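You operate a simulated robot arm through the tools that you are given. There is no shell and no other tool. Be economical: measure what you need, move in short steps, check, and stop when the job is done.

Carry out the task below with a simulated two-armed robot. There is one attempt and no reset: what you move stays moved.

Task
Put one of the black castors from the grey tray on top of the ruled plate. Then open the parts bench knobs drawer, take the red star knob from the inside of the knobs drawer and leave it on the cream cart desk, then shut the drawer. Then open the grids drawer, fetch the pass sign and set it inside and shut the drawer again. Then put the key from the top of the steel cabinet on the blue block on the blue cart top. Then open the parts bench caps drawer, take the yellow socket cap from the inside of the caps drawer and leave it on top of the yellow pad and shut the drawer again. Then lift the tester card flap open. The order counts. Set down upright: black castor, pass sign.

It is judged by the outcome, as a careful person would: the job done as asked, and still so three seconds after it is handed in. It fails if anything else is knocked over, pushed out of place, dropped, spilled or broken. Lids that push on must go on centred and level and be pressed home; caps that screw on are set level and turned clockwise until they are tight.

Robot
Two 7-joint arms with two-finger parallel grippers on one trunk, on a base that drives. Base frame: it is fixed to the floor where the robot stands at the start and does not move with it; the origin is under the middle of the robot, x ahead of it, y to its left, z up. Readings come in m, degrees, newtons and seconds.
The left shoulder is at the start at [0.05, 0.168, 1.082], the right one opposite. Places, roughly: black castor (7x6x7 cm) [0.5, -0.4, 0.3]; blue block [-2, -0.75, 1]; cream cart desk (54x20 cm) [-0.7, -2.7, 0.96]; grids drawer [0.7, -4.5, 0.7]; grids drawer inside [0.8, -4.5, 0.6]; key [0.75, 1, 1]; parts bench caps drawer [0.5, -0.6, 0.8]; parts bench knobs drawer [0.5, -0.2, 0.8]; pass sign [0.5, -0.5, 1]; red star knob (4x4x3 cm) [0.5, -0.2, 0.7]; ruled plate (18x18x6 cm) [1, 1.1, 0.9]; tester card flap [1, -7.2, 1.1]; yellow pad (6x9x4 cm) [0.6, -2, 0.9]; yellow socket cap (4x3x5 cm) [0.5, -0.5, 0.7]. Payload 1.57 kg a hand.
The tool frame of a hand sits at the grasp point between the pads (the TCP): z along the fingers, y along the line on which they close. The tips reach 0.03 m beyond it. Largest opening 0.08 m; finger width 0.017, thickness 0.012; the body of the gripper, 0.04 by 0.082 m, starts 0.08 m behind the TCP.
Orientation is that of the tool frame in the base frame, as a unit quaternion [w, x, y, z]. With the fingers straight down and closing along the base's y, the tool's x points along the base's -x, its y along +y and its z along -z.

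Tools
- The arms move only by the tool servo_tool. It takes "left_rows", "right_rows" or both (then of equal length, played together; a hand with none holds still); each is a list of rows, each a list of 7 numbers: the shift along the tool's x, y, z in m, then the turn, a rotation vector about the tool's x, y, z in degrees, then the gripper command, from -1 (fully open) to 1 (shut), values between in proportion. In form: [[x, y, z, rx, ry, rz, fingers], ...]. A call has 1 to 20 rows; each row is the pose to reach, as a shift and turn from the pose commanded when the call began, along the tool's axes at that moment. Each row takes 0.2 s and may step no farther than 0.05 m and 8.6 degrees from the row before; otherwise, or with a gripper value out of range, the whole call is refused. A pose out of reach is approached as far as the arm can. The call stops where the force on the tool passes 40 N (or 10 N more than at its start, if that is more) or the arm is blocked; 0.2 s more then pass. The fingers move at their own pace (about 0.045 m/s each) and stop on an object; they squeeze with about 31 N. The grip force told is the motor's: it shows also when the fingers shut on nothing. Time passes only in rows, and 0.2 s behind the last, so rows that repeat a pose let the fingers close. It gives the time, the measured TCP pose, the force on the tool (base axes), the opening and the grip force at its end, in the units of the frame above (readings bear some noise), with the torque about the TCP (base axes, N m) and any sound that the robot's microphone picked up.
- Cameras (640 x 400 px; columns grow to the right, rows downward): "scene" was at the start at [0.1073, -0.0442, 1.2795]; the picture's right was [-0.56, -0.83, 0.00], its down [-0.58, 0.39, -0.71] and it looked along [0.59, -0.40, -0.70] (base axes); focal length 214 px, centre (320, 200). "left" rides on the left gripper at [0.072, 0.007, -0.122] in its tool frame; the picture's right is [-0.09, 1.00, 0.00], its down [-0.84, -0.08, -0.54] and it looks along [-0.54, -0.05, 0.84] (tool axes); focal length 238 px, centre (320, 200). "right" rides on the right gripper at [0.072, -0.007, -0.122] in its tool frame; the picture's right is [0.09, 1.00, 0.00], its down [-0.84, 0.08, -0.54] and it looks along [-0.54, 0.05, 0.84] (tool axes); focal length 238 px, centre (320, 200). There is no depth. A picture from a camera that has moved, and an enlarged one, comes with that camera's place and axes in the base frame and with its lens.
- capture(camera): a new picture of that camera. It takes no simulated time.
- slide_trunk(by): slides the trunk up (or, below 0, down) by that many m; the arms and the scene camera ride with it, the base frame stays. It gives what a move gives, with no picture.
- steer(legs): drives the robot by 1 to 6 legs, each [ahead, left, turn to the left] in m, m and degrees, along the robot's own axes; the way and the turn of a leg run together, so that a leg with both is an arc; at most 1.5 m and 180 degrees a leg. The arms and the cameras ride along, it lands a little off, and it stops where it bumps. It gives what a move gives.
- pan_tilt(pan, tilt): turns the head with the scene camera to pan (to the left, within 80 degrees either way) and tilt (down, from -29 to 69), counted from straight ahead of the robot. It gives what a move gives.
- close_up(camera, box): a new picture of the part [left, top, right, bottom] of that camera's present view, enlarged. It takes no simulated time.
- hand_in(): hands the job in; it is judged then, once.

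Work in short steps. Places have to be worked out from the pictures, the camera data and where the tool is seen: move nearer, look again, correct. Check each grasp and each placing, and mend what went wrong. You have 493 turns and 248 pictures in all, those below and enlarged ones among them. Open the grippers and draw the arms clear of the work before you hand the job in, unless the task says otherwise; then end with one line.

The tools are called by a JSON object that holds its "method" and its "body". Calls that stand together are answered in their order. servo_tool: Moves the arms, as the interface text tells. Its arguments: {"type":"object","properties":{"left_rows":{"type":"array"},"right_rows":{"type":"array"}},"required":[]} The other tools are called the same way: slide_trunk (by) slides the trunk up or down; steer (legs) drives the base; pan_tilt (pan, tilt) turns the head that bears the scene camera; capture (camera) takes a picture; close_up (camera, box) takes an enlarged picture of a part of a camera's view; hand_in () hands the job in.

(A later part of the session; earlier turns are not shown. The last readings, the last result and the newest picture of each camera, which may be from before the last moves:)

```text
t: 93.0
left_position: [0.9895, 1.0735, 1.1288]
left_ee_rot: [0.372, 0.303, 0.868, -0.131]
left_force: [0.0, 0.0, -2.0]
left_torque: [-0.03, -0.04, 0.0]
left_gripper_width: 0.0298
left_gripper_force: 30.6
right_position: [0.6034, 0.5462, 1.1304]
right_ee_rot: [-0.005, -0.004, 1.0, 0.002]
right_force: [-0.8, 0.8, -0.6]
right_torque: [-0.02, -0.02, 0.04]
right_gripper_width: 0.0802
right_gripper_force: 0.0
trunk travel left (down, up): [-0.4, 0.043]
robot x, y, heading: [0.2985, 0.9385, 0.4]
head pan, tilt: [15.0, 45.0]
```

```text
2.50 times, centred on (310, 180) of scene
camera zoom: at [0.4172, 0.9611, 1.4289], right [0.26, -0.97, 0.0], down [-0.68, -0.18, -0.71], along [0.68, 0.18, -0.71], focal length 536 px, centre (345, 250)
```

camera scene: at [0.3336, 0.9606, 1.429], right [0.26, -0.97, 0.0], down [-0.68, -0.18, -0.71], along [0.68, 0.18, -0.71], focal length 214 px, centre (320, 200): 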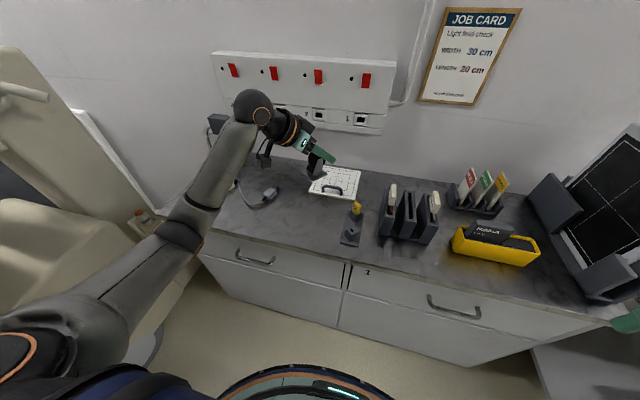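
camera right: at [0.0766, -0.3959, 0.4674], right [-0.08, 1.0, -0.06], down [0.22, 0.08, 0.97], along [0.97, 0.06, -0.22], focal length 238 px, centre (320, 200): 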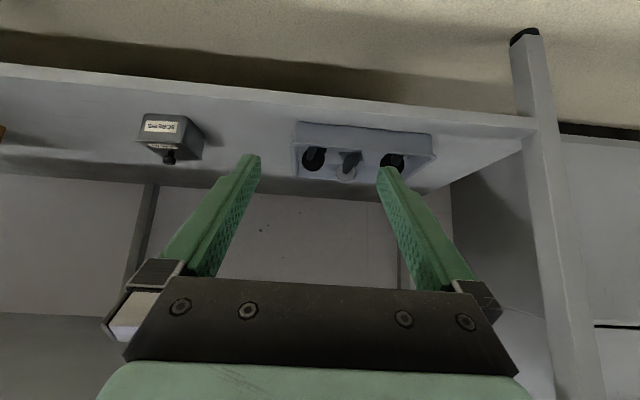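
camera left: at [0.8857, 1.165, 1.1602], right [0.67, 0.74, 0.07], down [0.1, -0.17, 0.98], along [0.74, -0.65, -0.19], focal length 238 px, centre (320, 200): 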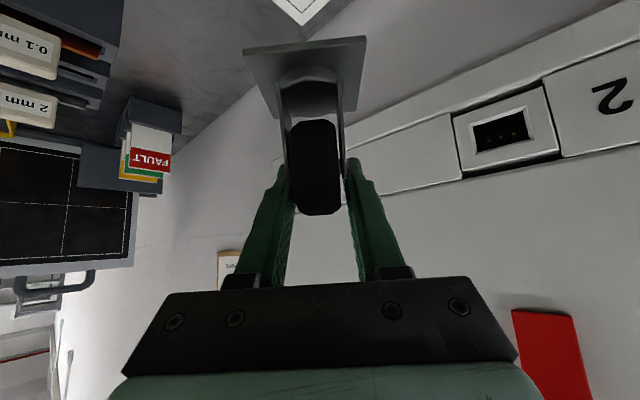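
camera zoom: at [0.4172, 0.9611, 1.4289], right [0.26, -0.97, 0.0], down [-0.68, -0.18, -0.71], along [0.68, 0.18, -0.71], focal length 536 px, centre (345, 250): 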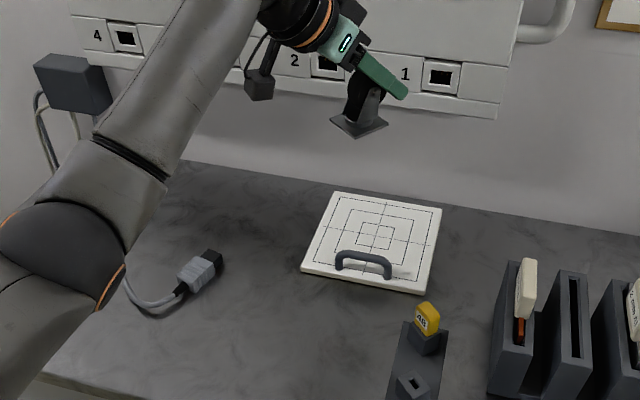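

Castor hangs level. Now forward to above the plate's rear area, then down to ~1.5 cm above it.

{"method": "servo_tool", "body": {"left_rows": [[-0.02, 0.003, 0.02, 0, 0, 0, 1], [-0.039, 0.005, 0.039, 0, 0, 0, 1], [-0.013, 0.005, 0.065, 0, 0, 0, 1], [0.013, 0.005, 0.091, 0, 0, 0, 1], [0.039, 0.005, 0.117, 0, 0, 0, 1], [0.065, 0.005, 0.143, 0, 0, 0, 1], [0.082, 0.005, 0.16, 0, 0, 0, 1]]}}

{"method": "close_up", "body": {"camera": "scene", "box": [260, 140, 380, 240]}}

{"method": "capture", "body": {"camera": "left"}}

```text
t: 93.6
left_position: [1.0257, 1.0519, 1.1324]
left_ee_rot: [0.362, 0.303, 0.871, -0.134]
left_force: [-22.4, 3.6, 6.1]
left_torque: [0.08, 0.08, 0.14]
left_gripper_width: 0.0295
left_gripper_force: 31.3
right_position: [0.603, 0.547, 1.1305]
right_ee_rot: [-0.005, -0.005, 1.0, 0.001]
right_force: [0.2, 0.9, 0.1]
right_torque: [-0.02, 0.06, -0.01]
right_gripper_width: 0.0801
right_gripper_force: 0.1
trunk travel left (down, up): [-0.4, 0.043]
robot x, y, heading: [0.2977, 0.938, 0.4]
head pan, tilt: [15.0, 45.0]
stopped in row 2 (left hand): the force on the tool passed its limit at 50 N (the readings are from after the stop); the commanded pose is now the measured one
```

```text
4.00 times, centred on (320, 190) of scene
camera zoom: at [0.4153, 0.9614, 1.4292], right [0.26, -0.96, 0.0], down [-0.68, -0.19, -0.71], along [0.68, 0.19, -0.71], focal length 858 px, centre (320, 240)
```

zoom: 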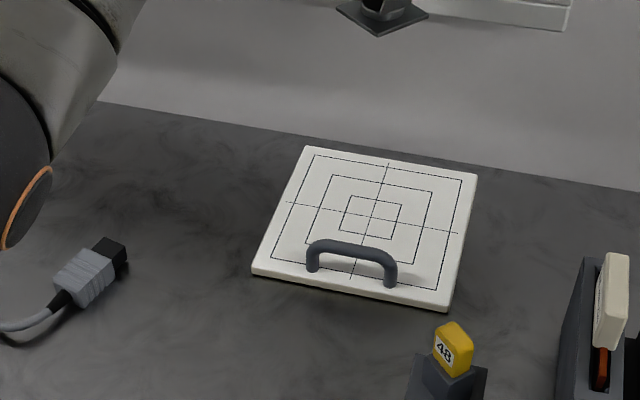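

```text
191 pictures are left
camera left: at [0.9229, 1.1443, 1.1648], right [0.67, 0.74, 0.05], down [0.12, -0.18, 0.98], along [0.73, -0.65, -0.21], focal length 238 px, centre (320, 200)
```

left: 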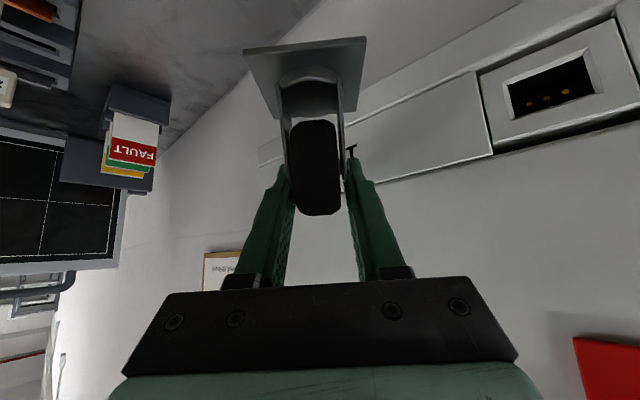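

The fingertips touched the socket panel on the wall (at x≈1.045, above z≈1.06). Castor still held; I back off, go down below the panel, then forward.

{"method": "servo_tool", "body": {"left_rows": [[0.017, -0.002, -0.017, 0, -0.6, 0, 1], [0.034, -0.005, -0.034, 0, -1.2, 0, 1], [0.057, -0.005, -0.011, 0, -1.2, 0, 1], [0.08, -0.005, 0.012, 0, -1.2, 0, 1], [0.103, -0.005, 0.035, 0, -1.2, 0, 1], [0.126, -0.005, 0.058, 0, -1.2, 0, 1]]}}

{"method": "close_up", "body": {"camera": "scene", "box": [240, 120, 400, 240]}}

```text
t: 95.0
left_position: [0.9893, 1.0735, 0.9983]
left_ee_rot: [0.373, 0.3, 0.868, -0.135]
left_force: [0.5, 0.2, -2.5]
left_torque: [-0.01, 0.01, -0.02]
left_gripper_width: 0.0299
left_gripper_force: 30.7
right_position: [0.605, 0.5473, 1.1301]
right_ee_rot: [-0.005, -0.006, 1.0, 0.002]
right_force: [-0.5, 0.1, -0.1]
right_torque: [0.0, 0.04, -0.01]
right_gripper_width: 0.0803
right_gripper_force: 0.1
trunk travel left (down, up): [-0.4, 0.043]
robot x, y, heading: [0.2978, 0.9404, 0.1]
head pan, tilt: [15.0, 45.0]
```

```text
3.33 times, centred on (320, 180) of scene
camera zoom: at [0.4174, 0.9612, 1.4289], right [0.26, -0.97, 0.0], down [-0.68, -0.18, -0.71], along [0.68, 0.18, -0.71], focal length 715 px, centre (320, 267)
```

zoom: 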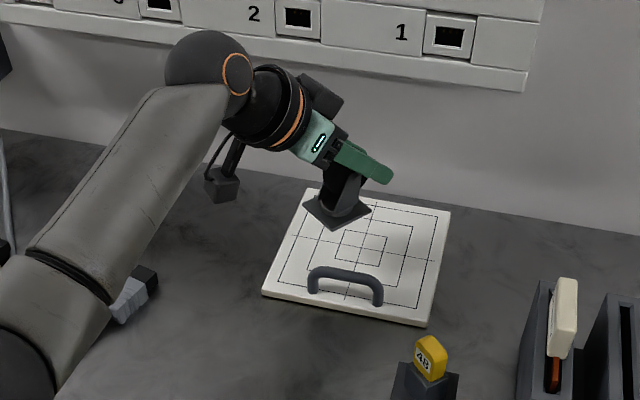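

Clear. I'll place with the castor centre near [0.985, 1.07]: small forward shift with lowering to ~1.5 cm above, then slowly to contact.

{"method": "servo_tool", "body": {"left_rows": [[-0.02, -0.002, 0.02, 0, 0, 0, 1], [0.0, -0.002, 0.04, 0, 0, 0, 1], [0.0144, -0.002, 0.0564, 0, 0, 0, 1]]}}

{"method": "close_up", "body": {"camera": "scene", "box": [260, 140, 380, 240]}}

```text
t: 95.8
left_position: [1.0137, 1.0535, 0.9488]
left_ee_rot: [0.373, 0.3, 0.867, -0.136]
left_force: [0.6, -0.9, -1.7]
left_torque: [0.0, -0.05, -0.03]
left_gripper_width: 0.03
left_gripper_force: 31.1
right_position: [0.604, 0.5471, 1.1291]
right_ee_rot: [-0.005, -0.005, 1.0, 0.002]
right_force: [0.2, -0.4, -0.2]
right_torque: [0.02, -0.03, 0.04]
right_gripper_width: 0.0801
right_gripper_force: 0.0
trunk travel left (down, up): [-0.4, 0.043]
robot x, y, heading: [0.2991, 0.9358, 0.1]
head pan, tilt: [15.0, 45.0]
```

```text
4.00 times, centred on (320, 190) of scene
camera zoom: at [0.4174, 0.9608, 1.4289], right [0.26, -0.97, 0.0], down [-0.68, -0.18, -0.71], along [0.68, 0.18, -0.71], focal length 858 px, centre (320, 240)
```

zoom: 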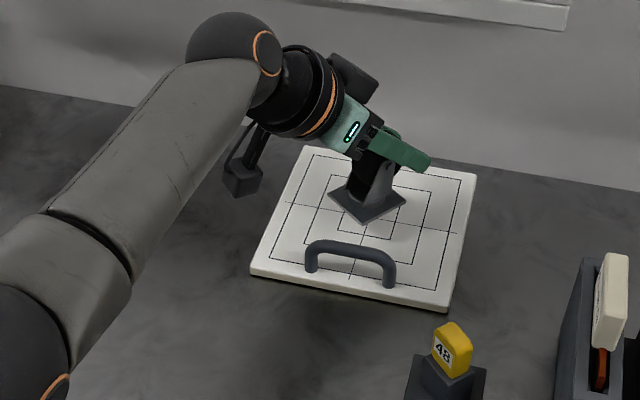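

Lower gently to contact.

{"method": "servo_tool", "body": {"left_rows": [[0.003, 0, 0.003, 0, 0, 0, 1], [0.006, 0, 0.006, 0, 0, 0, 1], [0.009, 0, 0.009, 0, 0, 0, 1]]}}

{"method": "close_up", "body": {"camera": "scene", "box": [290, 150, 370, 220]}}

```text
t: 96.6
left_position: [1.0125, 1.0536, 0.9346]
left_ee_rot: [0.372, 0.299, 0.868, -0.136]
left_force: [-0.1, -0.3, -1.6]
left_torque: [0.0, -0.03, -0.03]
left_gripper_width: 0.0298
left_gripper_force: 30.5
right_position: [0.6041, 0.5467, 1.13]
right_ee_rot: [-0.005, -0.005, 1.0, 0.002]
right_force: [0.0, -0.1, -0.2]
right_torque: [-0.05, 0.0, 0.0]
right_gripper_width: 0.0801
right_gripper_force: 0.1
trunk travel left (down, up): [-0.4, 0.043]
robot x, y, heading: [0.2959, 0.9359, 0.3]
head pan, tilt: [15.0, 45.0]
```

```text
5.71 times, centred on (330, 185) of scene
camera zoom: at [0.4173, 0.9611, 1.4289], right [0.26, -0.97, 0.0], down [-0.68, -0.18, -0.71], along [0.68, 0.18, -0.71], focal length 1226 px, centre (263, 286)
```

zoom: 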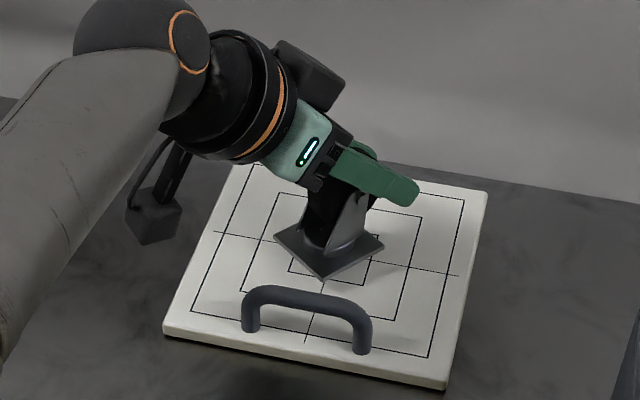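

Not in contact yet; continue down in 2 mm steps.

{"method": "servo_tool", "body": {"left_rows": [[0.0015, 0, 0.0015, 0, 0, 0, 1], [0.003, 0, 0.003, 0, 0, 0, 1], [0.0045, 0, 0.0045, 0, 0, 0, 1]]}}

```text
t: 97.4
left_position: [1.0128, 1.0528, 0.9294]
left_ee_rot: [0.372, 0.3, 0.868, -0.135]
left_force: [0.3, 0.5, -2.0]
left_torque: [-0.03, -0.04, 0.01]
left_gripper_width: 0.0299
left_gripper_force: 31.4
right_position: [0.6032, 0.5476, 1.129]
right_ee_rot: [-0.005, -0.005, 1.0, 0.001]
right_force: [-0.6, -0.4, -0.1]
right_torque: [0.0, 0.01, -0.02]
right_gripper_width: 0.0798
right_gripper_force: 0.0
trunk travel left (down, up): [-0.4, 0.043]
robot x, y, heading: [0.3003, 0.9364, 0.3]
head pan, tilt: [15.0, 45.0]
```

{"method": "servo_tool", "body": {"left_rows": [[0.0015, 0, 0.0015, 0, 0, 0, 1], [0.003, 0, 0.003, 0, 0, 0, 1], [0.0045, 0, 0.0045, 0, 0, 0, 1]]}}

{"method": "close_up", "body": {"camera": "scene", "box": [290, 150, 370, 220]}}

```text
t: 98.2
left_position: [1.0123, 1.0544, 0.9238]
left_ee_rot: [0.373, 0.3, 0.867, -0.136]
left_force: [0.3, 0.5, -0.8]
left_torque: [0.0, -0.04, 0.01]
left_gripper_width: 0.0295
left_gripper_force: 31.7
right_position: [0.6048, 0.5475, 1.1297]
right_ee_rot: [-0.005, -0.005, 1.0, 0.002]
right_force: [-0.1, 0.7, 0.0]
right_torque: [-0.01, -0.01, -0.02]
right_gripper_width: 0.0801
right_gripper_force: 0.1
trunk travel left (down, up): [-0.4, 0.043]
robot x, y, heading: [0.2974, 0.9388, 0.1]
head pan, tilt: [15.0, 45.0]
```

```text
5.71 times, centred on (330, 185) of scene
camera zoom: at [0.4172, 0.9611, 1.4289], right [0.26, -0.97, 0.0], down [-0.68, -0.18, -0.71], along [0.68, 0.18, -0.71], focal length 1226 px, centre (263, 286)
```

zoom: 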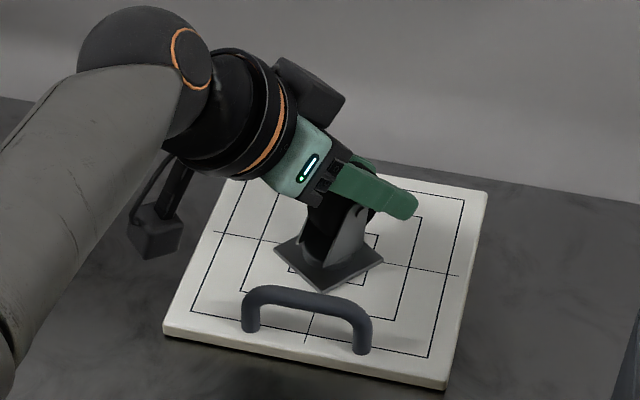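

{"method": "servo_tool", "body": {"left_rows": [[0.0015, 0, 0.0015, 0, 0, 0, 1], [0.003, 0, 0.003, 0, 0, 0, 1], [0.0045, 0, 0.0045, 0, 0, 0, 1]]}}

```text
t: 99.0
left_position: [1.0124, 1.0538, 0.9229]
left_ee_rot: [0.378, 0.301, 0.865, -0.135]
left_force: [-2.1, 1.2, 17.0]
left_torque: [0.69, 0.46, 0.07]
left_gripper_width: 0.0297
left_gripper_force: 31.5
right_position: [0.6033, 0.5469, 1.1303]
right_ee_rot: [-0.004, -0.005, 1.0, 0.002]
right_force: [0.8, 0.1, -1.1]
right_torque: [-0.01, -0.03, -0.05]
right_gripper_width: 0.08
right_gripper_force: 0.0
trunk travel left (down, up): [-0.4, 0.043]
robot x, y, heading: [0.2976, 0.9378, 0.4]
head pan, tilt: [15.0, 45.0]
```

Contact made beneath the castor. Relax 3 mm, open, and look.

{"method": "servo_tool", "body": {"left_rows": [[-0.0025, 0, -0.0025, 0, 0, 0, 1], [-0.0025, 0, -0.0025, 0, 0, 0, 0.2], [-0.0025, 0, -0.0025, 0, 0, 0, -0.2], [-0.0025, 0, -0.0025, 0, 0, 0, -0.5], [-0.0025, 0, -0.0025, 0, 0, 0, -0.5]]}}

{"method": "capture", "body": {"camera": "left"}}

{"method": "close_up", "body": {"camera": "scene", "box": [290, 150, 370, 220]}}

```text
t: 100.2
left_position: [1.0125, 1.0545, 0.9208]
left_ee_rot: [0.373, 0.3, 0.867, -0.136]
left_force: [0.7, 0.7, 0.1]
left_torque: [0.01, 0.01, 0.0]
left_gripper_width: 0.0599
left_gripper_force: 0.0
right_position: [0.604, 0.5473, 1.1289]
right_ee_rot: [-0.006, -0.005, 1.0, 0.002]
right_force: [0.0, -0.1, -0.5]
right_torque: [-0.01, 0.02, 0.02]
right_gripper_width: 0.0798
right_gripper_force: 0.0
trunk travel left (down, up): [-0.4, 0.043]
robot x, y, heading: [0.2985, 0.9363, 0.2]
head pan, tilt: [15.0, 45.0]
```

```text
186 pictures are left
camera left: at [0.9074, 1.1461, 0.9504], right [0.67, 0.74, 0.06], down [0.1, -0.16, 0.98], along [0.74, -0.65, -0.18], focal length 238 px, centre (320, 200)
```

left: 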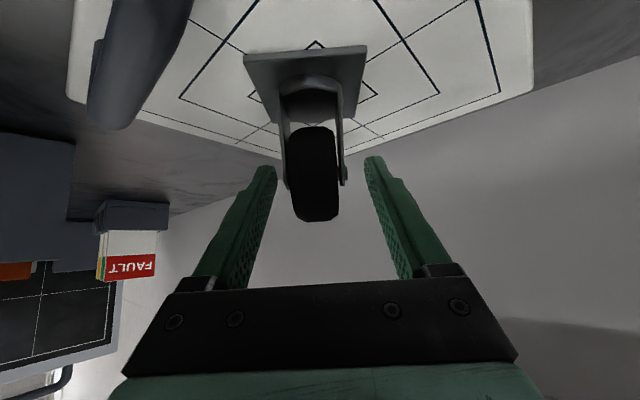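

```text
5.71 times, centred on (330, 185) of scene
camera zoom: at [0.4171, 0.9611, 1.4289], right [0.26, -0.97, 0.0], down [-0.68, -0.18, -0.71], along [0.68, 0.18, -0.71], focal length 1226 px, centre (263, 286)
```

zoom: 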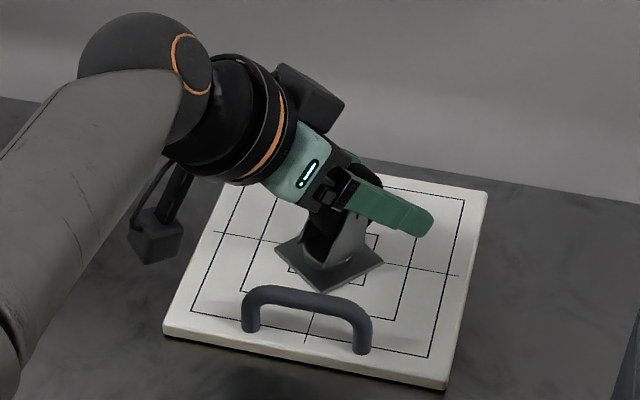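

Castor stands on the plate. I retract along the tool axis and up.

{"method": "servo_tool", "body": {"left_rows": [[0, 0, -0.03, 0, 0, 0, -0.7], [0, 0, -0.07, 0, 0, 0, -0.7], [-0.01, 0, -0.11, 0, 0, 0, -0.7], [-0.03, 0, -0.15, 0, 0, 0, -1], [-0.06, 0, -0.18, 0, 0, 0, -1]]}}

{"method": "close_up", "body": {"camera": "scene", "box": [270, 140, 390, 230]}}

```text
t: 101.4
left_position: [0.9398, 1.1103, 1.0891]
left_ee_rot: [0.372, 0.3, 0.868, -0.135]
left_force: [0.2, 0.1, 0.3]
left_torque: [0.04, -0.01, 0.0]
left_gripper_width: 0.08
left_gripper_force: 0.1
right_position: [0.6042, 0.5477, 1.1292]
right_ee_rot: [-0.005, -0.006, 1.0, 0.001]
right_force: [-0.7, -0.1, -0.3]
right_torque: [0.0, 0.02, -0.02]
right_gripper_width: 0.08
right_gripper_force: 0.1
trunk travel left (down, up): [-0.4, 0.043]
robot x, y, heading: [0.2993, 0.9411, 0.0]
head pan, tilt: [15.0, 45.0]
```

```text
4.44 times, centred on (330, 185) of scene
camera zoom: at [0.4169, 0.9609, 1.4289], right [0.26, -0.97, 0.0], down [-0.68, -0.18, -0.71], along [0.68, 0.18, -0.71], focal length 953 px, centre (276, 267)
```

zoom: 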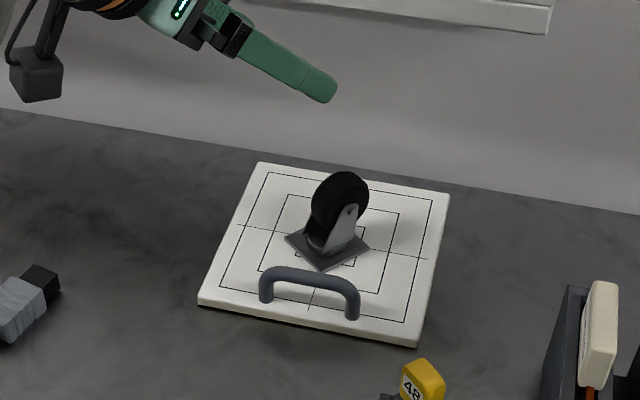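

First job done: castor stands upright on the plate. While here, I take a close look at the key for later.

{"method": "close_up", "body": {"camera": "scene", "box": [320, 190, 400, 250]}}

{"method": "capture", "body": {"camera": "scene"}}

```text
6.67 times, centred on (360, 220) of scene
camera zoom: at [0.4169, 0.9609, 1.4289], right [0.26, -0.97, 0.0], down [-0.68, -0.18, -0.71], along [0.68, 0.18, -0.71], focal length 1430 px, centre (53, 67)
```

zoom: 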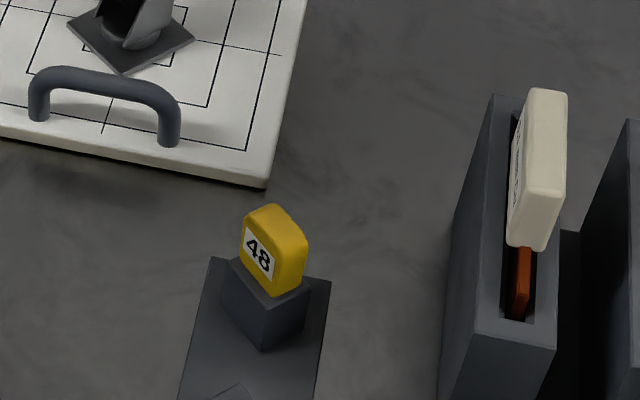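

```text
182 pictures are left
camera scene: at [0.4169, 0.9609, 1.4289], right [0.26, -0.97, 0.0], down [-0.68, -0.18, -0.71], along [0.68, 0.18, -0.71], focal length 214 px, centre (320, 200)
```

scene: 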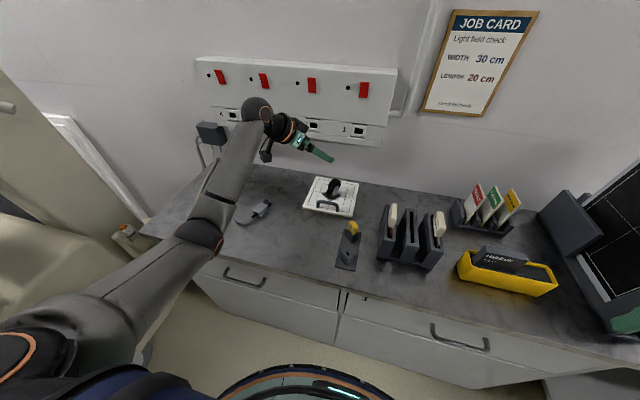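

Now the knobs drawer. I back away, move to the bench, and look at the handle height: earlier triangulation gives the knobs handle bar at ≈[0.381, -0.199, 0.779], under the table overhang, so I need a horizontal hand with vertical closing.

{"method": "steer", "body": {"legs": [[-0.8, 0, 0], [0, -1.35, 0]]}}

{"method": "slide_trunk", "body": {"by": -0.2}}

{"method": "servo_tool", "body": {"left_rows": [[0, 0, 0, -4, 0, -4, -1], [0, 0, 0, -8, -4, -8, -1], [0, 0, 0, -10, -11, -12, -1], [0, 0, 0, -13, -18, -15, -1], [0, 0, 0, -16, -25, -19, -1]]}}

```text
t: 117.4
left_position: [0.153, -0.2385, 1.0884]
left_ee_rot: [0.374, 0.293, 0.87, -0.132]
left_force: [1.1, -0.6, -0.8]
left_torque: [-0.03, -0.03, 0.01]
left_gripper_width: 0.0798
left_gripper_force: 0.0
right_position: [-0.1734, -0.8088, 1.1305]
right_ee_rot: [-0.004, -0.014, 1.0, 0.002]
right_force: [0.5, -0.6, -0.3]
right_torque: [0.06, -0.04, 0.03]
right_gripper_width: 0.08
right_gripper_force: 0.1
trunk travel left (down, up): [-0.4, 0.043]
robot x, y, heading: [-0.4862, -0.4203, 1.1]
head pan, tilt: [15.0, 45.0]
```

```text
t: 119.6
left_position: [0.1535, -0.2398, 0.8885]
left_ee_rot: [0.374, 0.292, 0.87, -0.132]
left_force: [-0.3, 0.1, 0.4]
left_torque: [0.0, 0.02, -0.02]
left_gripper_width: 0.0802
left_gripper_force: 0.0
right_position: [-0.1731, -0.8082, 0.9301]
right_ee_rot: [-0.005, -0.013, 1.0, 0.001]
right_force: [0.3, 0.4, -0.6]
right_torque: [-0.01, -0.02, 0.01]
right_gripper_width: 0.0801
right_gripper_force: 0.0
trunk travel left (down, up): [-0.2, 0.243]
robot x, y, heading: [-0.487, -0.4254, 1.2]
head pan, tilt: [15.0, 45.0]
```

```text
t: 120.8
left_position: [0.1529, -0.2385, 0.8909]
left_ee_rot: [0.563, 0.056, 0.815, -0.13]
left_force: [0.1, 0.5, 0.1]
left_torque: [-0.01, 0.02, 0.01]
left_gripper_width: 0.0798
left_gripper_force: 0.0
right_position: [-0.1738, -0.8079, 0.9296]
right_ee_rot: [-0.006, -0.015, 1.0, 0.002]
right_force: [-0.6, -0.3, -0.1]
right_torque: [-0.02, 0.0, 0.02]
right_gripper_width: 0.08
right_gripper_force: 0.1
trunk travel left (down, up): [-0.2, 0.243]
robot x, y, heading: [-0.4845, -0.4216, 1.1]
head pan, tilt: [15.0, 45.0]
```

I now roll the hand about its own axis toward vertical closing (+88°).

{"method": "servo_tool", "body": {"left_rows": [[0, 0, 0, 0, 0, 8, -1], [0, 0, 0, 0, 0, 16, -1], [0, 0, 0, 0, 0, 24, -1], [0, 0, 0, 0, 0, 32, -1], [0, 0, 0, 0, 0, 40, -1], [0, 0, 0, 0, 0, 48, -1], [0, 0, 0, 0, 0, 56, -1], [0, 0, 0, 0, 0, 64, -1], [0, 0, 0, 0, 0, 72, -1], [0, 0, 0, 0, 0, 80, -1], [0, 0, 0, 0, 0, 88, -1], [0, 0, 0, 0, 0, 96, -1]]}}

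```text
t: 123.4
left_position: [0.1519, -0.2378, 0.8895]
left_ee_rot: [0.472, 0.645, 0.502, 0.331]
left_force: [0.0, 0.0, -0.4]
left_torque: [-0.01, 0.03, -0.01]
left_gripper_width: 0.08
left_gripper_force: 0.1
right_position: [-0.1731, -0.8088, 0.9305]
right_ee_rot: [-0.005, -0.013, 1.0, 0.002]
right_force: [-0.2, -0.5, 0.0]
right_torque: [-0.01, 0.0, 0.0]
right_gripper_width: 0.08
right_gripper_force: 0.1
trunk travel left (down, up): [-0.2, 0.243]
robot x, y, heading: [-0.4871, -0.4181, 0.8]
head pan, tilt: [15.0, 45.0]
```

Roll works. I correct the azimuth to straight ahead and lower the trunk so the hand matches the handle height.

{"method": "servo_tool", "body": {"left_rows": [[0, 0, 0, -0.4, 8, -2.8, -1], [0, 0, 0, -0.8, 16, -5.6, -1]]}}

{"method": "slide_trunk", "body": {"by": -0.105}}

{"method": "pan_tilt", "body": {"pan": 25, "tilt": 35}}

{"method": "capture", "body": {"camera": "scene"}}

{"method": "capture", "body": {"camera": "left"}}

```text
t: 124.0
left_position: [0.1541, -0.2384, 0.8888]
left_ee_rot: [0.418, 0.563, 0.592, 0.397]
left_force: [-0.3, 0.9, 0.1]
left_torque: [-0.03, 0.0, -0.03]
left_gripper_width: 0.0802
left_gripper_force: 0.0
right_position: [-0.1725, -0.8091, 0.9291]
right_ee_rot: [-0.004, -0.014, 1.0, 0.001]
right_force: [0.4, 0.1, -0.2]
right_torque: [0.01, -0.01, 0.01]
right_gripper_width: 0.0801
right_gripper_force: 0.0
trunk travel left (down, up): [-0.2, 0.243]
robot x, y, heading: [-0.4834, -0.4268, 1.3]
head pan, tilt: [15.0, 45.0]
```

```text
t: 125.4
left_position: [0.1538, -0.2391, 0.7846]
left_ee_rot: [0.418, 0.563, 0.592, 0.397]
left_force: [-0.8, 0.1, -0.1]
left_torque: [0.0, 0.02, -0.01]
left_gripper_width: 0.08
left_gripper_force: 0.1
right_position: [-0.1728, -0.8072, 0.8244]
right_ee_rot: [-0.006, -0.014, 1.0, 0.002]
right_force: [0.0, -0.3, 0.3]
right_torque: [-0.02, -0.01, 0.0]
right_gripper_width: 0.0797
right_gripper_force: 0.1
trunk travel left (down, up): [-0.095, 0.348]
robot x, y, heading: [-0.4888, -0.4228, 1.1]
head pan, tilt: [15.0, 45.0]
```

```text
t: 126.1
left_position: [0.1531, -0.239, 0.7842]
left_ee_rot: [0.417, 0.564, 0.592, 0.397]
left_force: [0.7, 0.0, 0.2]
left_torque: [0.03, 0.01, 0.0]
left_gripper_width: 0.0799
left_gripper_force: 0.1
right_position: [-0.1734, -0.8077, 0.8231]
right_ee_rot: [-0.005, -0.014, 1.0, 0.002]
right_force: [0.3, 0.5, -0.4]
right_torque: [0.01, 0.04, 0.01]
right_gripper_width: 0.0801
right_gripper_force: 0.1
trunk travel left (down, up): [-0.095, 0.348]
robot x, y, heading: [-0.4836, -0.4268, 1.0]
head pan, tilt: [25.0, 35.0]
```

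```text
181 pictures are left
camera scene: at [-0.3663, -0.3813, 1.1387], right [0.44, -0.9, 0.0], down [-0.52, -0.25, -0.82], along [0.74, 0.36, -0.57], focal length 214 px, centre (320, 200)
```

scene: 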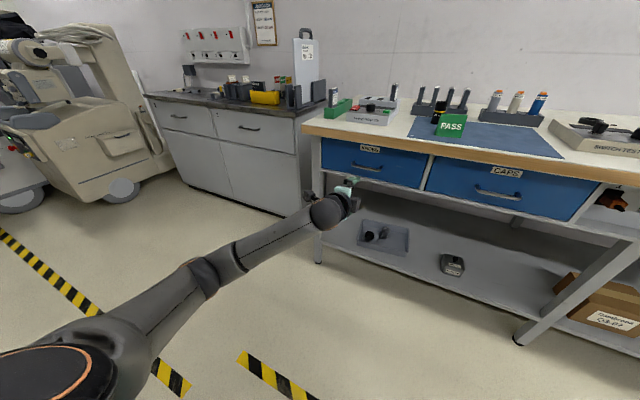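

```text
180 pictures are left
camera left: at [0.0388, -0.1647, 0.8266], right [0.34, -0.04, 0.94], down [-0.52, -0.84, 0.15], along [0.78, -0.54, -0.3], focal length 238 px, centre (320, 200)
```

left: 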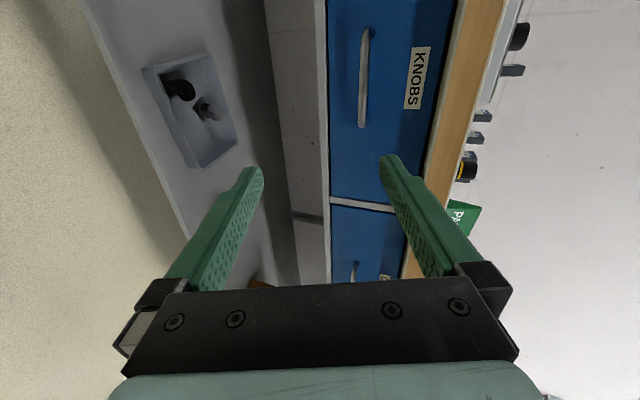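

Handle confirmed at ≈[0.38, -0.20, 0.773]. I drive most of the way and check.

{"method": "steer", "body": {"legs": [[0.15, 0.037, 0]]}}

{"method": "capture", "body": {"camera": "left"}}

```text
t: 127.5
left_position: [0.3037, -0.2, 0.7831]
left_ee_rot: [0.418, 0.565, 0.591, 0.396]
left_force: [0.4, -0.1, -0.2]
left_torque: [-0.02, 0.0, 0.02]
left_gripper_width: 0.0801
left_gripper_force: 0.0
right_position: [-0.0237, -0.7695, 0.8253]
right_ee_rot: [-0.005, -0.012, 1.0, 0.002]
right_force: [-0.5, -0.5, -0.6]
right_torque: [0.01, 0.03, -0.02]
right_gripper_width: 0.0801
right_gripper_force: 0.1
trunk travel left (down, up): [-0.095, 0.348]
robot x, y, heading: [-0.3383, -0.3819, 1.2]
head pan, tilt: [25.0, 35.0]
```

```text
179 pictures are left
camera left: at [0.1896, -0.1265, 0.8267], right [0.34, -0.04, 0.94], down [-0.53, -0.84, 0.15], along [0.78, -0.55, -0.3], focal length 238 px, centre (320, 200)
```

left: 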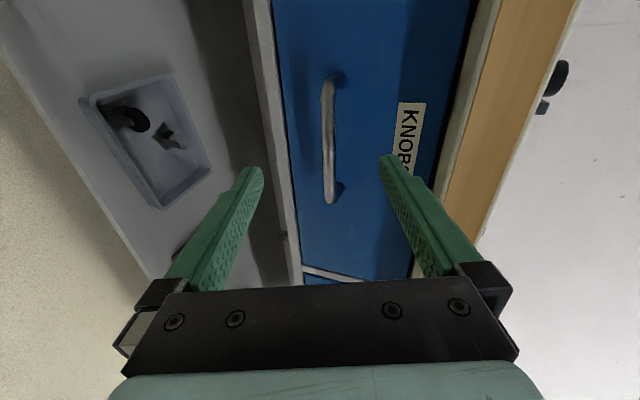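

Bar at ≈[0.387, -0.20, 0.768]. Advance with the arm so the fingers straddle the bar.

{"method": "servo_tool", "body": {"left_rows": [[0, 0.0137, 0.02, 0, 0, 0, -1], [0, 0.0137, 0.045, 0, 0, 0, -1], [0, 0.0137, 0.065, 0, 0, 0, -1]]}}

{"method": "capture", "body": {"camera": "left"}}

```text
t: 128.3
left_position: [0.3711, -0.199, 0.7752]
left_ee_rot: [0.42, 0.564, 0.591, 0.396]
left_force: [0.0, 1.4, -0.4]
left_torque: [0.03, -0.01, 0.02]
left_gripper_width: 0.08
left_gripper_force: 0.0
right_position: [-0.0255, -0.7689, 0.8248]
right_ee_rot: [-0.005, -0.013, 1.0, 0.002]
right_force: [-0.2, -0.2, 0.6]
right_torque: [0.0, 0.01, 0.0]
right_gripper_width: 0.08
right_gripper_force: 0.0
trunk travel left (down, up): [-0.095, 0.348]
robot x, y, heading: [-0.3342, -0.3812, 0.9]
head pan, tilt: [25.0, 35.0]
```

```text
178 pictures are left
camera left: at [0.2577, -0.1248, 0.8176], right [0.34, -0.04, 0.94], down [-0.53, -0.84, 0.15], along [0.78, -0.55, -0.3], focal length 238 px, centre (320, 200)
```

left: 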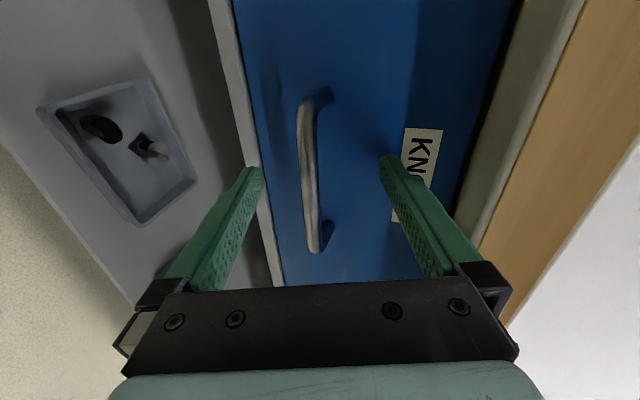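

Bar lies a bit further and lower; adjust y -8 mm, advance 2.2 cm, then close.

{"method": "servo_tool", "body": {"left_rows": [[0, -0.008, 0.0, 0, 0, 0, -1], [0, -0.008, 0.012, 0, 0, 0, -1], [0, -0.008, 0.022, 0, 0, 0, -1], [0, -0.008, 0.022, 0, 0, 0, 0.3], [0, -0.008, 0.022, 0, 0, 0, 0.3], [0, -0.008, 0.022, 0, 0, 0, 0.3]]}}

{"method": "capture", "body": {"camera": "left"}}

```text
t: 128.9
left_position: [0.3745, -0.1992, 0.7705]
left_ee_rot: [0.421, 0.563, 0.589, 0.398]
left_force: [-33.2, 1.7, 3.3]
left_torque: [-0.1, -1.38, 0.11]
left_gripper_width: 0.0739
left_gripper_force: 0.1
right_position: [-0.0259, -0.7686, 0.8262]
right_ee_rot: [-0.004, -0.013, 1.0, 0.001]
right_force: [-0.3, 0.0, -0.2]
right_torque: [-0.02, -0.01, 0.01]
right_gripper_width: 0.0799
right_gripper_force: 0.0
trunk travel left (down, up): [-0.095, 0.348]
robot x, y, heading: [-0.3369, -0.3839, 1.1]
head pan, tilt: [25.0, 35.0]
stopped in row 3 (left hand): the force on the tool passed its limit at 52 N (the readings are from after the stop); the commanded pose is now the measured one
```

```text
177 pictures are left
camera left: at [0.2607, -0.1264, 0.8107], right [0.33, -0.04, 0.94], down [-0.53, -0.84, 0.15], along [0.78, -0.55, -0.3], focal length 238 px, centre (320, 200)
```

left: 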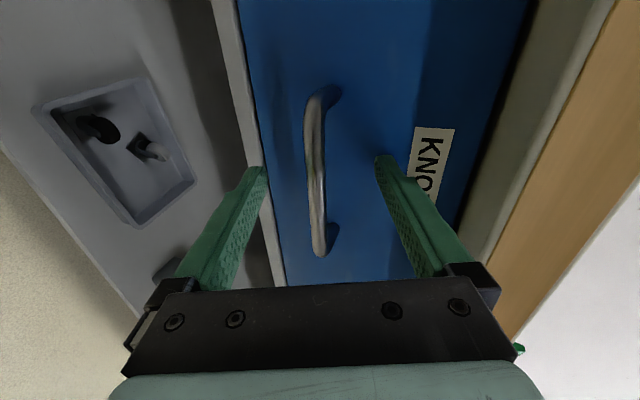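

The upper fingertip met the drawer front (x≈0.417). I back off, level the hand, narrow the opening, and advance again.

{"method": "servo_tool", "body": {"left_rows": [[0, 0, -0.02, 0, 0, 0, -0.5], [0, 0, -0.02, -7.5, 0, 0, -0.3], [0, 0, -0.02, -15, 0, 0, -0.3]]}}

{"method": "capture", "body": {"camera": "left"}}

```text
t: 129.7
left_position: [0.3587, -0.2006, 0.7724]
left_ee_rot: [0.491, 0.502, 0.535, 0.47]
left_force: [0.2, 1.0, 0.6]
left_torque: [-0.03, -0.01, -0.02]
left_gripper_width: 0.052
left_gripper_force: 0.0
right_position: [-0.0235, -0.768, 0.8244]
right_ee_rot: [-0.005, -0.013, 1.0, 0.002]
right_force: [0.0, -0.4, -0.2]
right_torque: [0.02, 0.02, -0.01]
right_gripper_width: 0.0799
right_gripper_force: 0.0
trunk travel left (down, up): [-0.095, 0.348]
robot x, y, heading: [-0.335, -0.3843, 1.2]
head pan, tilt: [25.0, 35.0]
```

```text
176 pictures are left
camera left: at [0.2369, -0.1281, 0.7843], right [0.08, -0.04, 1.0], down [-0.54, -0.84, 0.01], along [0.84, -0.53, -0.09], focal length 238 px, centre (320, 200)
```

left: 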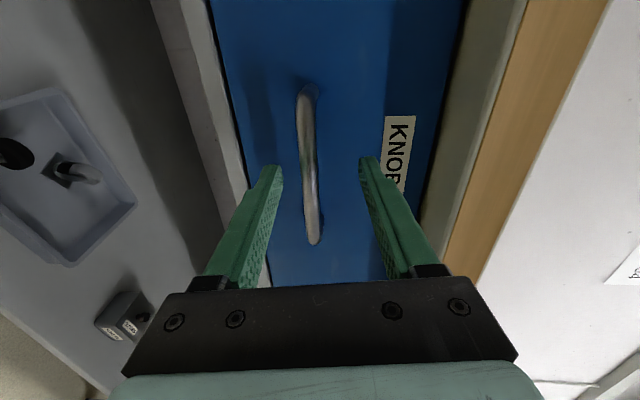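

{"method": "servo_tool", "body": {"left_rows": [[0, -0.008, 0.005, 0, 0, 0, -0.3], [0, -0.008, 0.018, 0, 0, 0, -0.3], [0, -0.008, 0.02, 0, 0, 0, 1], [0, -0.008, 0.02, 0, 0, 0, 1], [0, -0.008, 0.02, 0, 0, 0, 1], [0, -0.008, 0.02, 0, 0, 0, 1], [0, -0.008, 0.02, 0, 0, 0, 1]]}}

{"method": "capture", "body": {"camera": "left"}}

```text
t: 131.3
left_position: [0.3795, -0.2005, 0.7642]
left_ee_rot: [0.49, 0.503, 0.532, 0.472]
left_force: [1.3, 2.0, 6.8]
left_torque: [0.51, 0.01, -0.08]
left_gripper_width: 0.0126
left_gripper_force: 29.7
right_position: [-0.0233, -0.7682, 0.8237]
right_ee_rot: [-0.004, -0.012, 1.0, 0.002]
right_force: [-0.3, -0.5, -0.4]
right_torque: [-0.02, 0.01, -0.01]
right_gripper_width: 0.0801
right_gripper_force: 0.1
trunk travel left (down, up): [-0.095, 0.348]
robot x, y, heading: [-0.338, -0.3821, 0.8]
head pan, tilt: [25.0, 35.0]
```

```text
175 pictures are left
camera left: at [0.2572, -0.1286, 0.7755], right [0.07, -0.04, 1.0], down [-0.54, -0.84, 0.0], along [0.84, -0.53, -0.09], focal length 238 px, centre (320, 200)
```

left: 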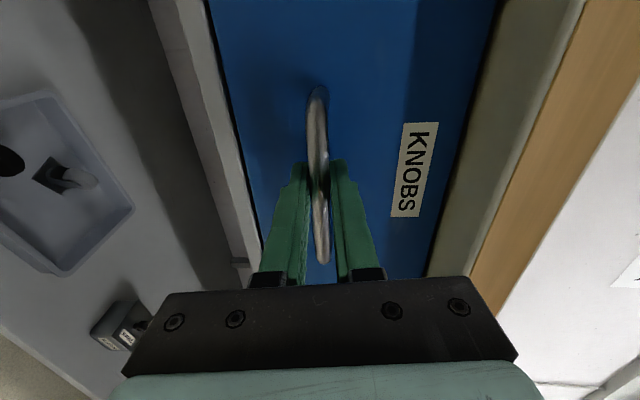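

Handle gripped (12.6 mm). I pull the drawer by reversing the base.

{"method": "steer", "body": {"legs": [[-0.1, 0, 0]]}}

{"method": "steer", "body": {"legs": [[-0.12, 0, 0]]}}

{"method": "capture", "body": {"camera": "scene"}}

```text
t: 132.5
left_position: [0.2824, -0.2002, 0.7646]
left_ee_rot: [0.49, 0.503, 0.534, 0.472]
left_force: [-1.0, 10.6, 13.0]
left_torque: [0.53, -0.01, 0.15]
left_gripper_width: 0.0122
left_gripper_force: 29.6
right_position: [-0.1227, -0.7697, 0.8251]
right_ee_rot: [-0.004, -0.013, 1.0, 0.002]
right_force: [-0.1, 0.4, -0.3]
right_torque: [-0.02, -0.01, 0.01]
right_gripper_width: 0.0798
right_gripper_force: 0.1
trunk travel left (down, up): [-0.095, 0.348]
robot x, y, heading: [-0.4393, -0.3864, 0.8]
head pan, tilt: [25.0, 35.0]
```

```text
t: 133.7
left_position: [0.1632, -0.2008, 0.7645]
left_ee_rot: [0.489, 0.502, 0.534, 0.473]
left_force: [-1.1, 3.4, 5.5]
left_torque: [0.49, -0.01, -0.05]
left_gripper_width: 0.0124
left_gripper_force: 29.5
right_position: [-0.2407, -0.7718, 0.8253]
right_ee_rot: [-0.004, -0.014, 1.0, 0.002]
right_force: [0.6, -1.0, -1.1]
right_torque: [-0.02, 0.0, 0.0]
right_gripper_width: 0.0798
right_gripper_force: 0.0
trunk travel left (down, up): [-0.095, 0.348]
robot x, y, heading: [-0.5537, -0.3858, 1.1]
head pan, tilt: [25.0, 35.0]
```

```text
174 pictures are left
camera scene: at [-0.4342, -0.3452, 1.1389], right [0.44, -0.9, 0.0], down [-0.51, -0.25, -0.82], along [0.74, 0.36, -0.57], focal length 214 px, centre (320, 200)
```

scene: 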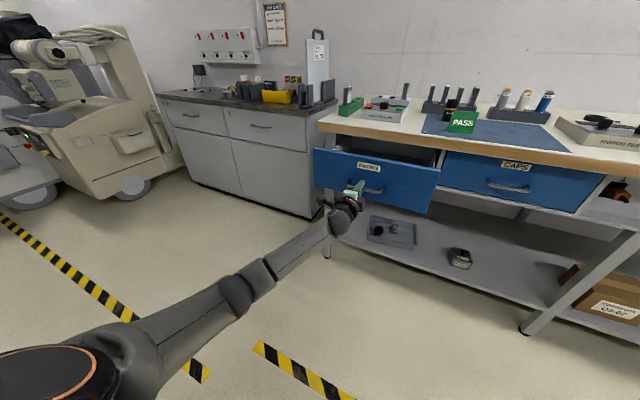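

Opened 21 cm. Pull another 5 cm, then release and back the hand off.

{"method": "steer", "body": {"legs": [[-0.05, 0, 0]]}}

{"method": "servo_tool", "body": {"left_rows": [[0, 0, 0, 0, 0, 0, 0.3], [0, 0, 0, 0, 0, 0, -0.5], [0, 0, 0, 0, 0, 0, -0.5], [0, 0, -0.03, 0, 0, 0, -0.5], [0, 0, -0.06, 0, 0, 0, -0.5]]}}

{"method": "capture", "body": {"camera": "scene"}}

```text
t: 134.6
left_position: [0.1146, -0.2003, 0.7644]
left_ee_rot: [0.488, 0.502, 0.535, 0.473]
left_force: [-0.5, 4.3, 3.7]
left_torque: [0.57, 0.01, 0.05]
left_gripper_width: 0.0123
left_gripper_force: 29.3
right_position: [-0.2889, -0.7741, 0.824]
right_ee_rot: [-0.006, -0.014, 1.0, 0.002]
right_force: [-0.8, -0.3, -0.5]
right_torque: [-0.02, -0.03, 0.02]
right_gripper_width: 0.0801
right_gripper_force: 0.1
trunk travel left (down, up): [-0.095, 0.348]
robot x, y, heading: [-0.5997, -0.3872, 1.2]
head pan, tilt: [25.0, 35.0]
```

```text
t: 135.8
left_position: [0.0556, -0.2008, 0.7682]
left_ee_rot: [0.488, 0.502, 0.534, 0.475]
left_force: [0.1, -1.0, -0.4]
left_torque: [0.03, 0.03, -0.02]
left_gripper_width: 0.0602
left_gripper_force: 0.0
right_position: [-0.2886, -0.773, 0.8249]
right_ee_rot: [-0.006, -0.014, 1.0, 0.002]
right_force: [0.5, -0.4, 1.2]
right_torque: [0.01, 0.01, -0.01]
right_gripper_width: 0.08
right_gripper_force: 0.0
trunk travel left (down, up): [-0.095, 0.348]
robot x, y, heading: [-0.6013, -0.385, 1.4]
head pan, tilt: [25.0, 35.0]
```

```text
173 pictures are left
camera scene: at [-0.4815, -0.3461, 1.1388], right [0.44, -0.9, 0.0], down [-0.51, -0.25, -0.82], along [0.74, 0.36, -0.57], focal length 214 px, centre (320, 200)
```

scene: 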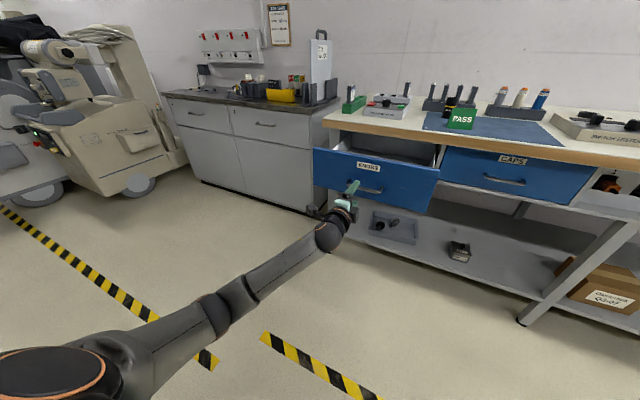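

Drawer is open and stays. I roll the left hand back and pitch it down (retracting), to pick the knob with the left hand vertical.

{"method": "servo_tool", "body": {"left_rows": [[0, 0, -0.018, 0, 0, -8, -1], [0, 0, -0.036, 0, 0, -16, -1], [0, 0, -0.054, 0, 0, -24, -1], [0, 0, -0.072, 0, 0, -32, -1], [0, 0, -0.09, 0, 0, -40, -1], [0, 0, -0.108, 0, 0, -48, -1], [0, 0, -0.126, 0, 0, -56, -1], [0, 0, -0.144, 0, 0, -64, -1], [0, 0, -0.162, 0, 0, -72, -1], [0, 0, -0.18, 0, 0, -80, -1], [0, 0, -0.2, 0, 0, -87, -1]]}}

{"method": "slide_trunk", "body": {"by": 0.3}}

{"method": "servo_tool", "body": {"left_rows": [[0, 0, 0, 0, 8, 0, -1], [0, 0, 0, 0, 16, 0, -1], [0, 0, 0, 0, 24, 0, -1], [0, 0, 0, 0, 32, 0, -1], [0, 0, 0, 0, 40, 0, -1], [0, 0, 0, 0, 48, 0, -1], [0, 0, 0, 0, 56, 0, -1], [0, 0, 0, 0, 64, 0, -1], [0, 0, 0, 0, 72, 0, -1], [0, 0, 0, 0, 80, 0, -1], [0, 0, 0, 0, 84, 0, -1]]}}

```text
t: 138.4
left_position: [-0.1378, -0.148, 0.7865]
left_ee_rot: [0.68, -0.021, 0.729, 0.076]
left_force: [-1.0, -0.4, -0.6]
left_torque: [-0.01, -0.02, 0.0]
left_gripper_width: 0.0799
left_gripper_force: 0.0
right_position: [-0.288, -0.7723, 0.8246]
right_ee_rot: [-0.005, -0.014, 1.0, 0.002]
right_force: [-0.1, 0.1, 0.2]
right_torque: [-0.03, 0.02, 0.02]
right_gripper_width: 0.0799
right_gripper_force: 0.0
trunk travel left (down, up): [-0.095, 0.348]
robot x, y, heading: [-0.5963, -0.3883, 1.2]
head pan, tilt: [25.0, 35.0]
stopped in row 11 (left hand): the arm was blocked; the commanded pose is now the measured one
```

```text
t: 141.4
left_position: [-0.1378, -0.1471, 1.0846]
left_ee_rot: [0.68, -0.021, 0.729, 0.077]
left_force: [0.7, 0.5, 0.6]
left_torque: [0.0, -0.01, 0.01]
left_gripper_width: 0.0799
left_gripper_force: 0.0
right_position: [-0.2875, -0.7736, 1.1236]
right_ee_rot: [-0.006, -0.014, 1.0, 0.002]
right_force: [1.2, 0.6, -0.4]
right_torque: [0.0, -0.02, -0.01]
right_gripper_width: 0.0801
right_gripper_force: 0.0
trunk travel left (down, up): [-0.395, 0.048]
robot x, y, heading: [-0.5993, -0.3879, 0.9]
head pan, tilt: [25.0, 35.0]
```

```text
t: 142.7
left_position: [-0.1785, -0.1087, 1.0057]
left_ee_rot: [0.283, -0.036, 0.95, 0.13]
left_force: [-0.8, -0.2, -0.6]
left_torque: [0.02, 0.01, 0.01]
left_gripper_width: 0.0801
left_gripper_force: 0.2
right_position: [-0.2883, -0.7735, 1.1247]
right_ee_rot: [-0.003, -0.014, 1.0, 0.001]
right_force: [0.0, 0.7, 0.0]
right_torque: [0.02, 0.03, 0.06]
right_gripper_width: 0.0798
right_gripper_force: 0.1
trunk travel left (down, up): [-0.395, 0.048]
robot x, y, heading: [-0.6008, -0.3885, 1.1]
head pan, tilt: [25.0, 35.0]
stopped in row 6 (left hand): the arm was blocked; the commanded pose is now the measured one
```

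Blocked probably by self-clearance; I raise the hand a bit while finishing the pitch.

{"method": "servo_tool", "body": {"left_rows": [[-0.022, 0.009, -0.032, 0, 0, 0, -1], [-0.044, 0.018, -0.065, 0, 0, 0, -1], [-0.044, 0.018, -0.065, 0, 8, 0, -1], [-0.044, 0.018, -0.065, 0, 16, 0, -1], [-0.044, 0.018, -0.065, 0, 24, 0, -1], [-0.044, 0.018, -0.065, 0, 32, 0, -1]]}}

{"method": "capture", "body": {"camera": "scene"}}

```text
t: 143.2
left_position: [-0.2163, -0.0232, 1.0279]
left_ee_rot: [0.207, -0.041, 0.941, 0.266]
left_force: [0.2, 0.8, -1.4]
left_torque: [0.02, 0.0, 0.02]
left_gripper_width: 0.08
left_gripper_force: 0.0
left hand out of reach, approached as far as the arm can: row 2
right_position: [-0.2887, -0.7736, 1.1255]
right_ee_rot: [-0.005, -0.014, 1.0, 0.001]
right_force: [-0.1, -0.5, 0.4]
right_torque: [0.02, 0.01, 0.0]
right_gripper_width: 0.08
right_gripper_force: 0.0
trunk travel left (down, up): [-0.395, 0.048]
robot x, y, heading: [-0.6014, -0.3862, 1.0]
head pan, tilt: [25.0, 35.0]
stopped in row 2 (left hand): the arm was blocked; the commanded pose is now the measured one
```

```text
172 pictures are left
camera scene: at [-0.4811, -0.3462, 1.4387], right [0.44, -0.9, 0.0], down [-0.52, -0.25, -0.82], along [0.73, 0.36, -0.57], focal length 214 px, centre (320, 200)
```

scene: 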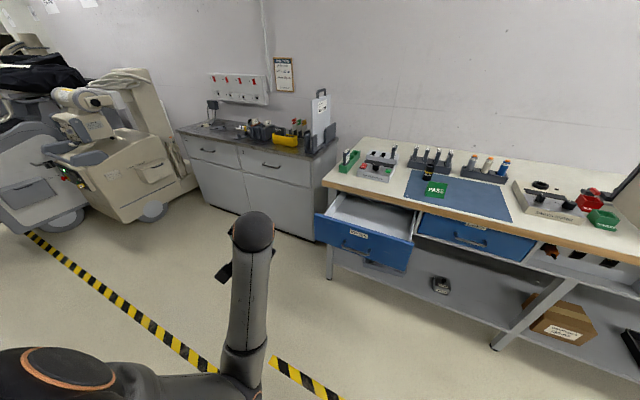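

The arm folded into an elbow-low posture. I extend it forward again to unfold.

{"method": "servo_tool", "body": {"left_rows": [[-0.038, -0.008, 0.015, 0, 0, 0, -1], [-0.076, -0.016, 0.03, 0, 0, 0, -1], [-0.114, -0.024, 0.046, 0, 0, 0, -1], [-0.152, -0.032, 0.061, 0, 0, 0, -1], [-0.19, -0.04, 0.077, 0, 0, 0, -1], [-0.228, -0.047, 0.092, 0, 0, 0, -1]]}}

{"method": "capture", "body": {"camera": "scene"}}

```text
t: 144.6
left_position: [0.0364, -0.0229, 1.0252]
left_ee_rot: [0.208, -0.041, 0.941, 0.265]
left_force: [0.4, 0.3, 0.5]
left_torque: [0.0, 0.01, 0.02]
left_gripper_width: 0.0802
left_gripper_force: 0.2
right_position: [-0.2881, -0.7736, 1.1238]
right_ee_rot: [-0.006, -0.014, 1.0, 0.003]
right_force: [-0.6, 0.0, -0.9]
right_torque: [0.02, -0.01, 0.0]
right_gripper_width: 0.0801
right_gripper_force: 0.1
trunk travel left (down, up): [-0.395, 0.048]
robot x, y, heading: [-0.6007, -0.3872, 1.4]
head pan, tilt: [25.0, 35.0]
```

```text
171 pictures are left
camera scene: at [-0.4813, -0.3462, 1.4387], right [0.44, -0.9, 0.0], down [-0.52, -0.25, -0.82], along [0.73, 0.36, -0.57], focal length 214 px, centre (320, 200)
```

scene: 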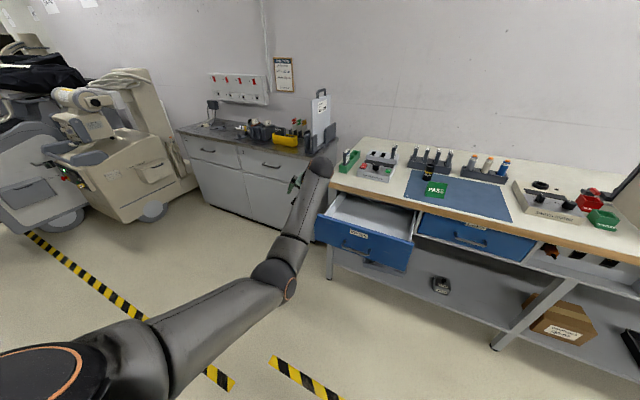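

{"method": "servo_tool", "body": {"left_rows": [[0, 0, 0, 6.2, 4.84, 0.96, -1], [0, 0, 0, 12.4, 9.7, 1.9, -1], [0, 0, 0, 18.7, 14.5, 2.9, -1], [0, 0, 0, 24.9, 19.4, 3.8, -1], [0, 0, 0, 31.1, 24.2, 4.8, -1]]}}

{"method": "capture", "body": {"camera": "scene"}}

```text
t: 145.8
left_position: [0.0105, -0.0319, 1.0265]
left_ee_rot: [0.0, 0.0, 1.0, 0.0]
left_force: [1.1, 0.2, 0.8]
left_torque: [-0.01, -0.02, -0.01]
left_gripper_width: 0.0799
left_gripper_force: 0.0
left hand out of reach, approached as far as the arm can: row 5
right_position: [-0.2875, -0.7727, 1.1244]
right_ee_rot: [-0.005, -0.014, 1.0, 0.002]
right_force: [0.9, -0.4, -1.1]
right_torque: [0.0, -0.01, -0.01]
right_gripper_width: 0.0801
right_gripper_force: 0.1
trunk travel left (down, up): [-0.395, 0.048]
robot x, y, heading: [-0.6016, -0.3866, 1.0]
head pan, tilt: [25.0, 35.0]
```

```text
170 pictures are left
camera scene: at [-0.4814, -0.346, 1.4388], right [0.44, -0.9, 0.0], down [-0.52, -0.25, -0.82], along [0.74, 0.36, -0.57], focal length 214 px, centre (320, 200)
```

scene: 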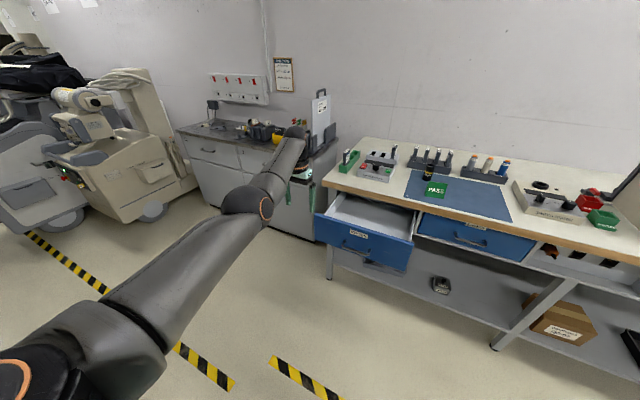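

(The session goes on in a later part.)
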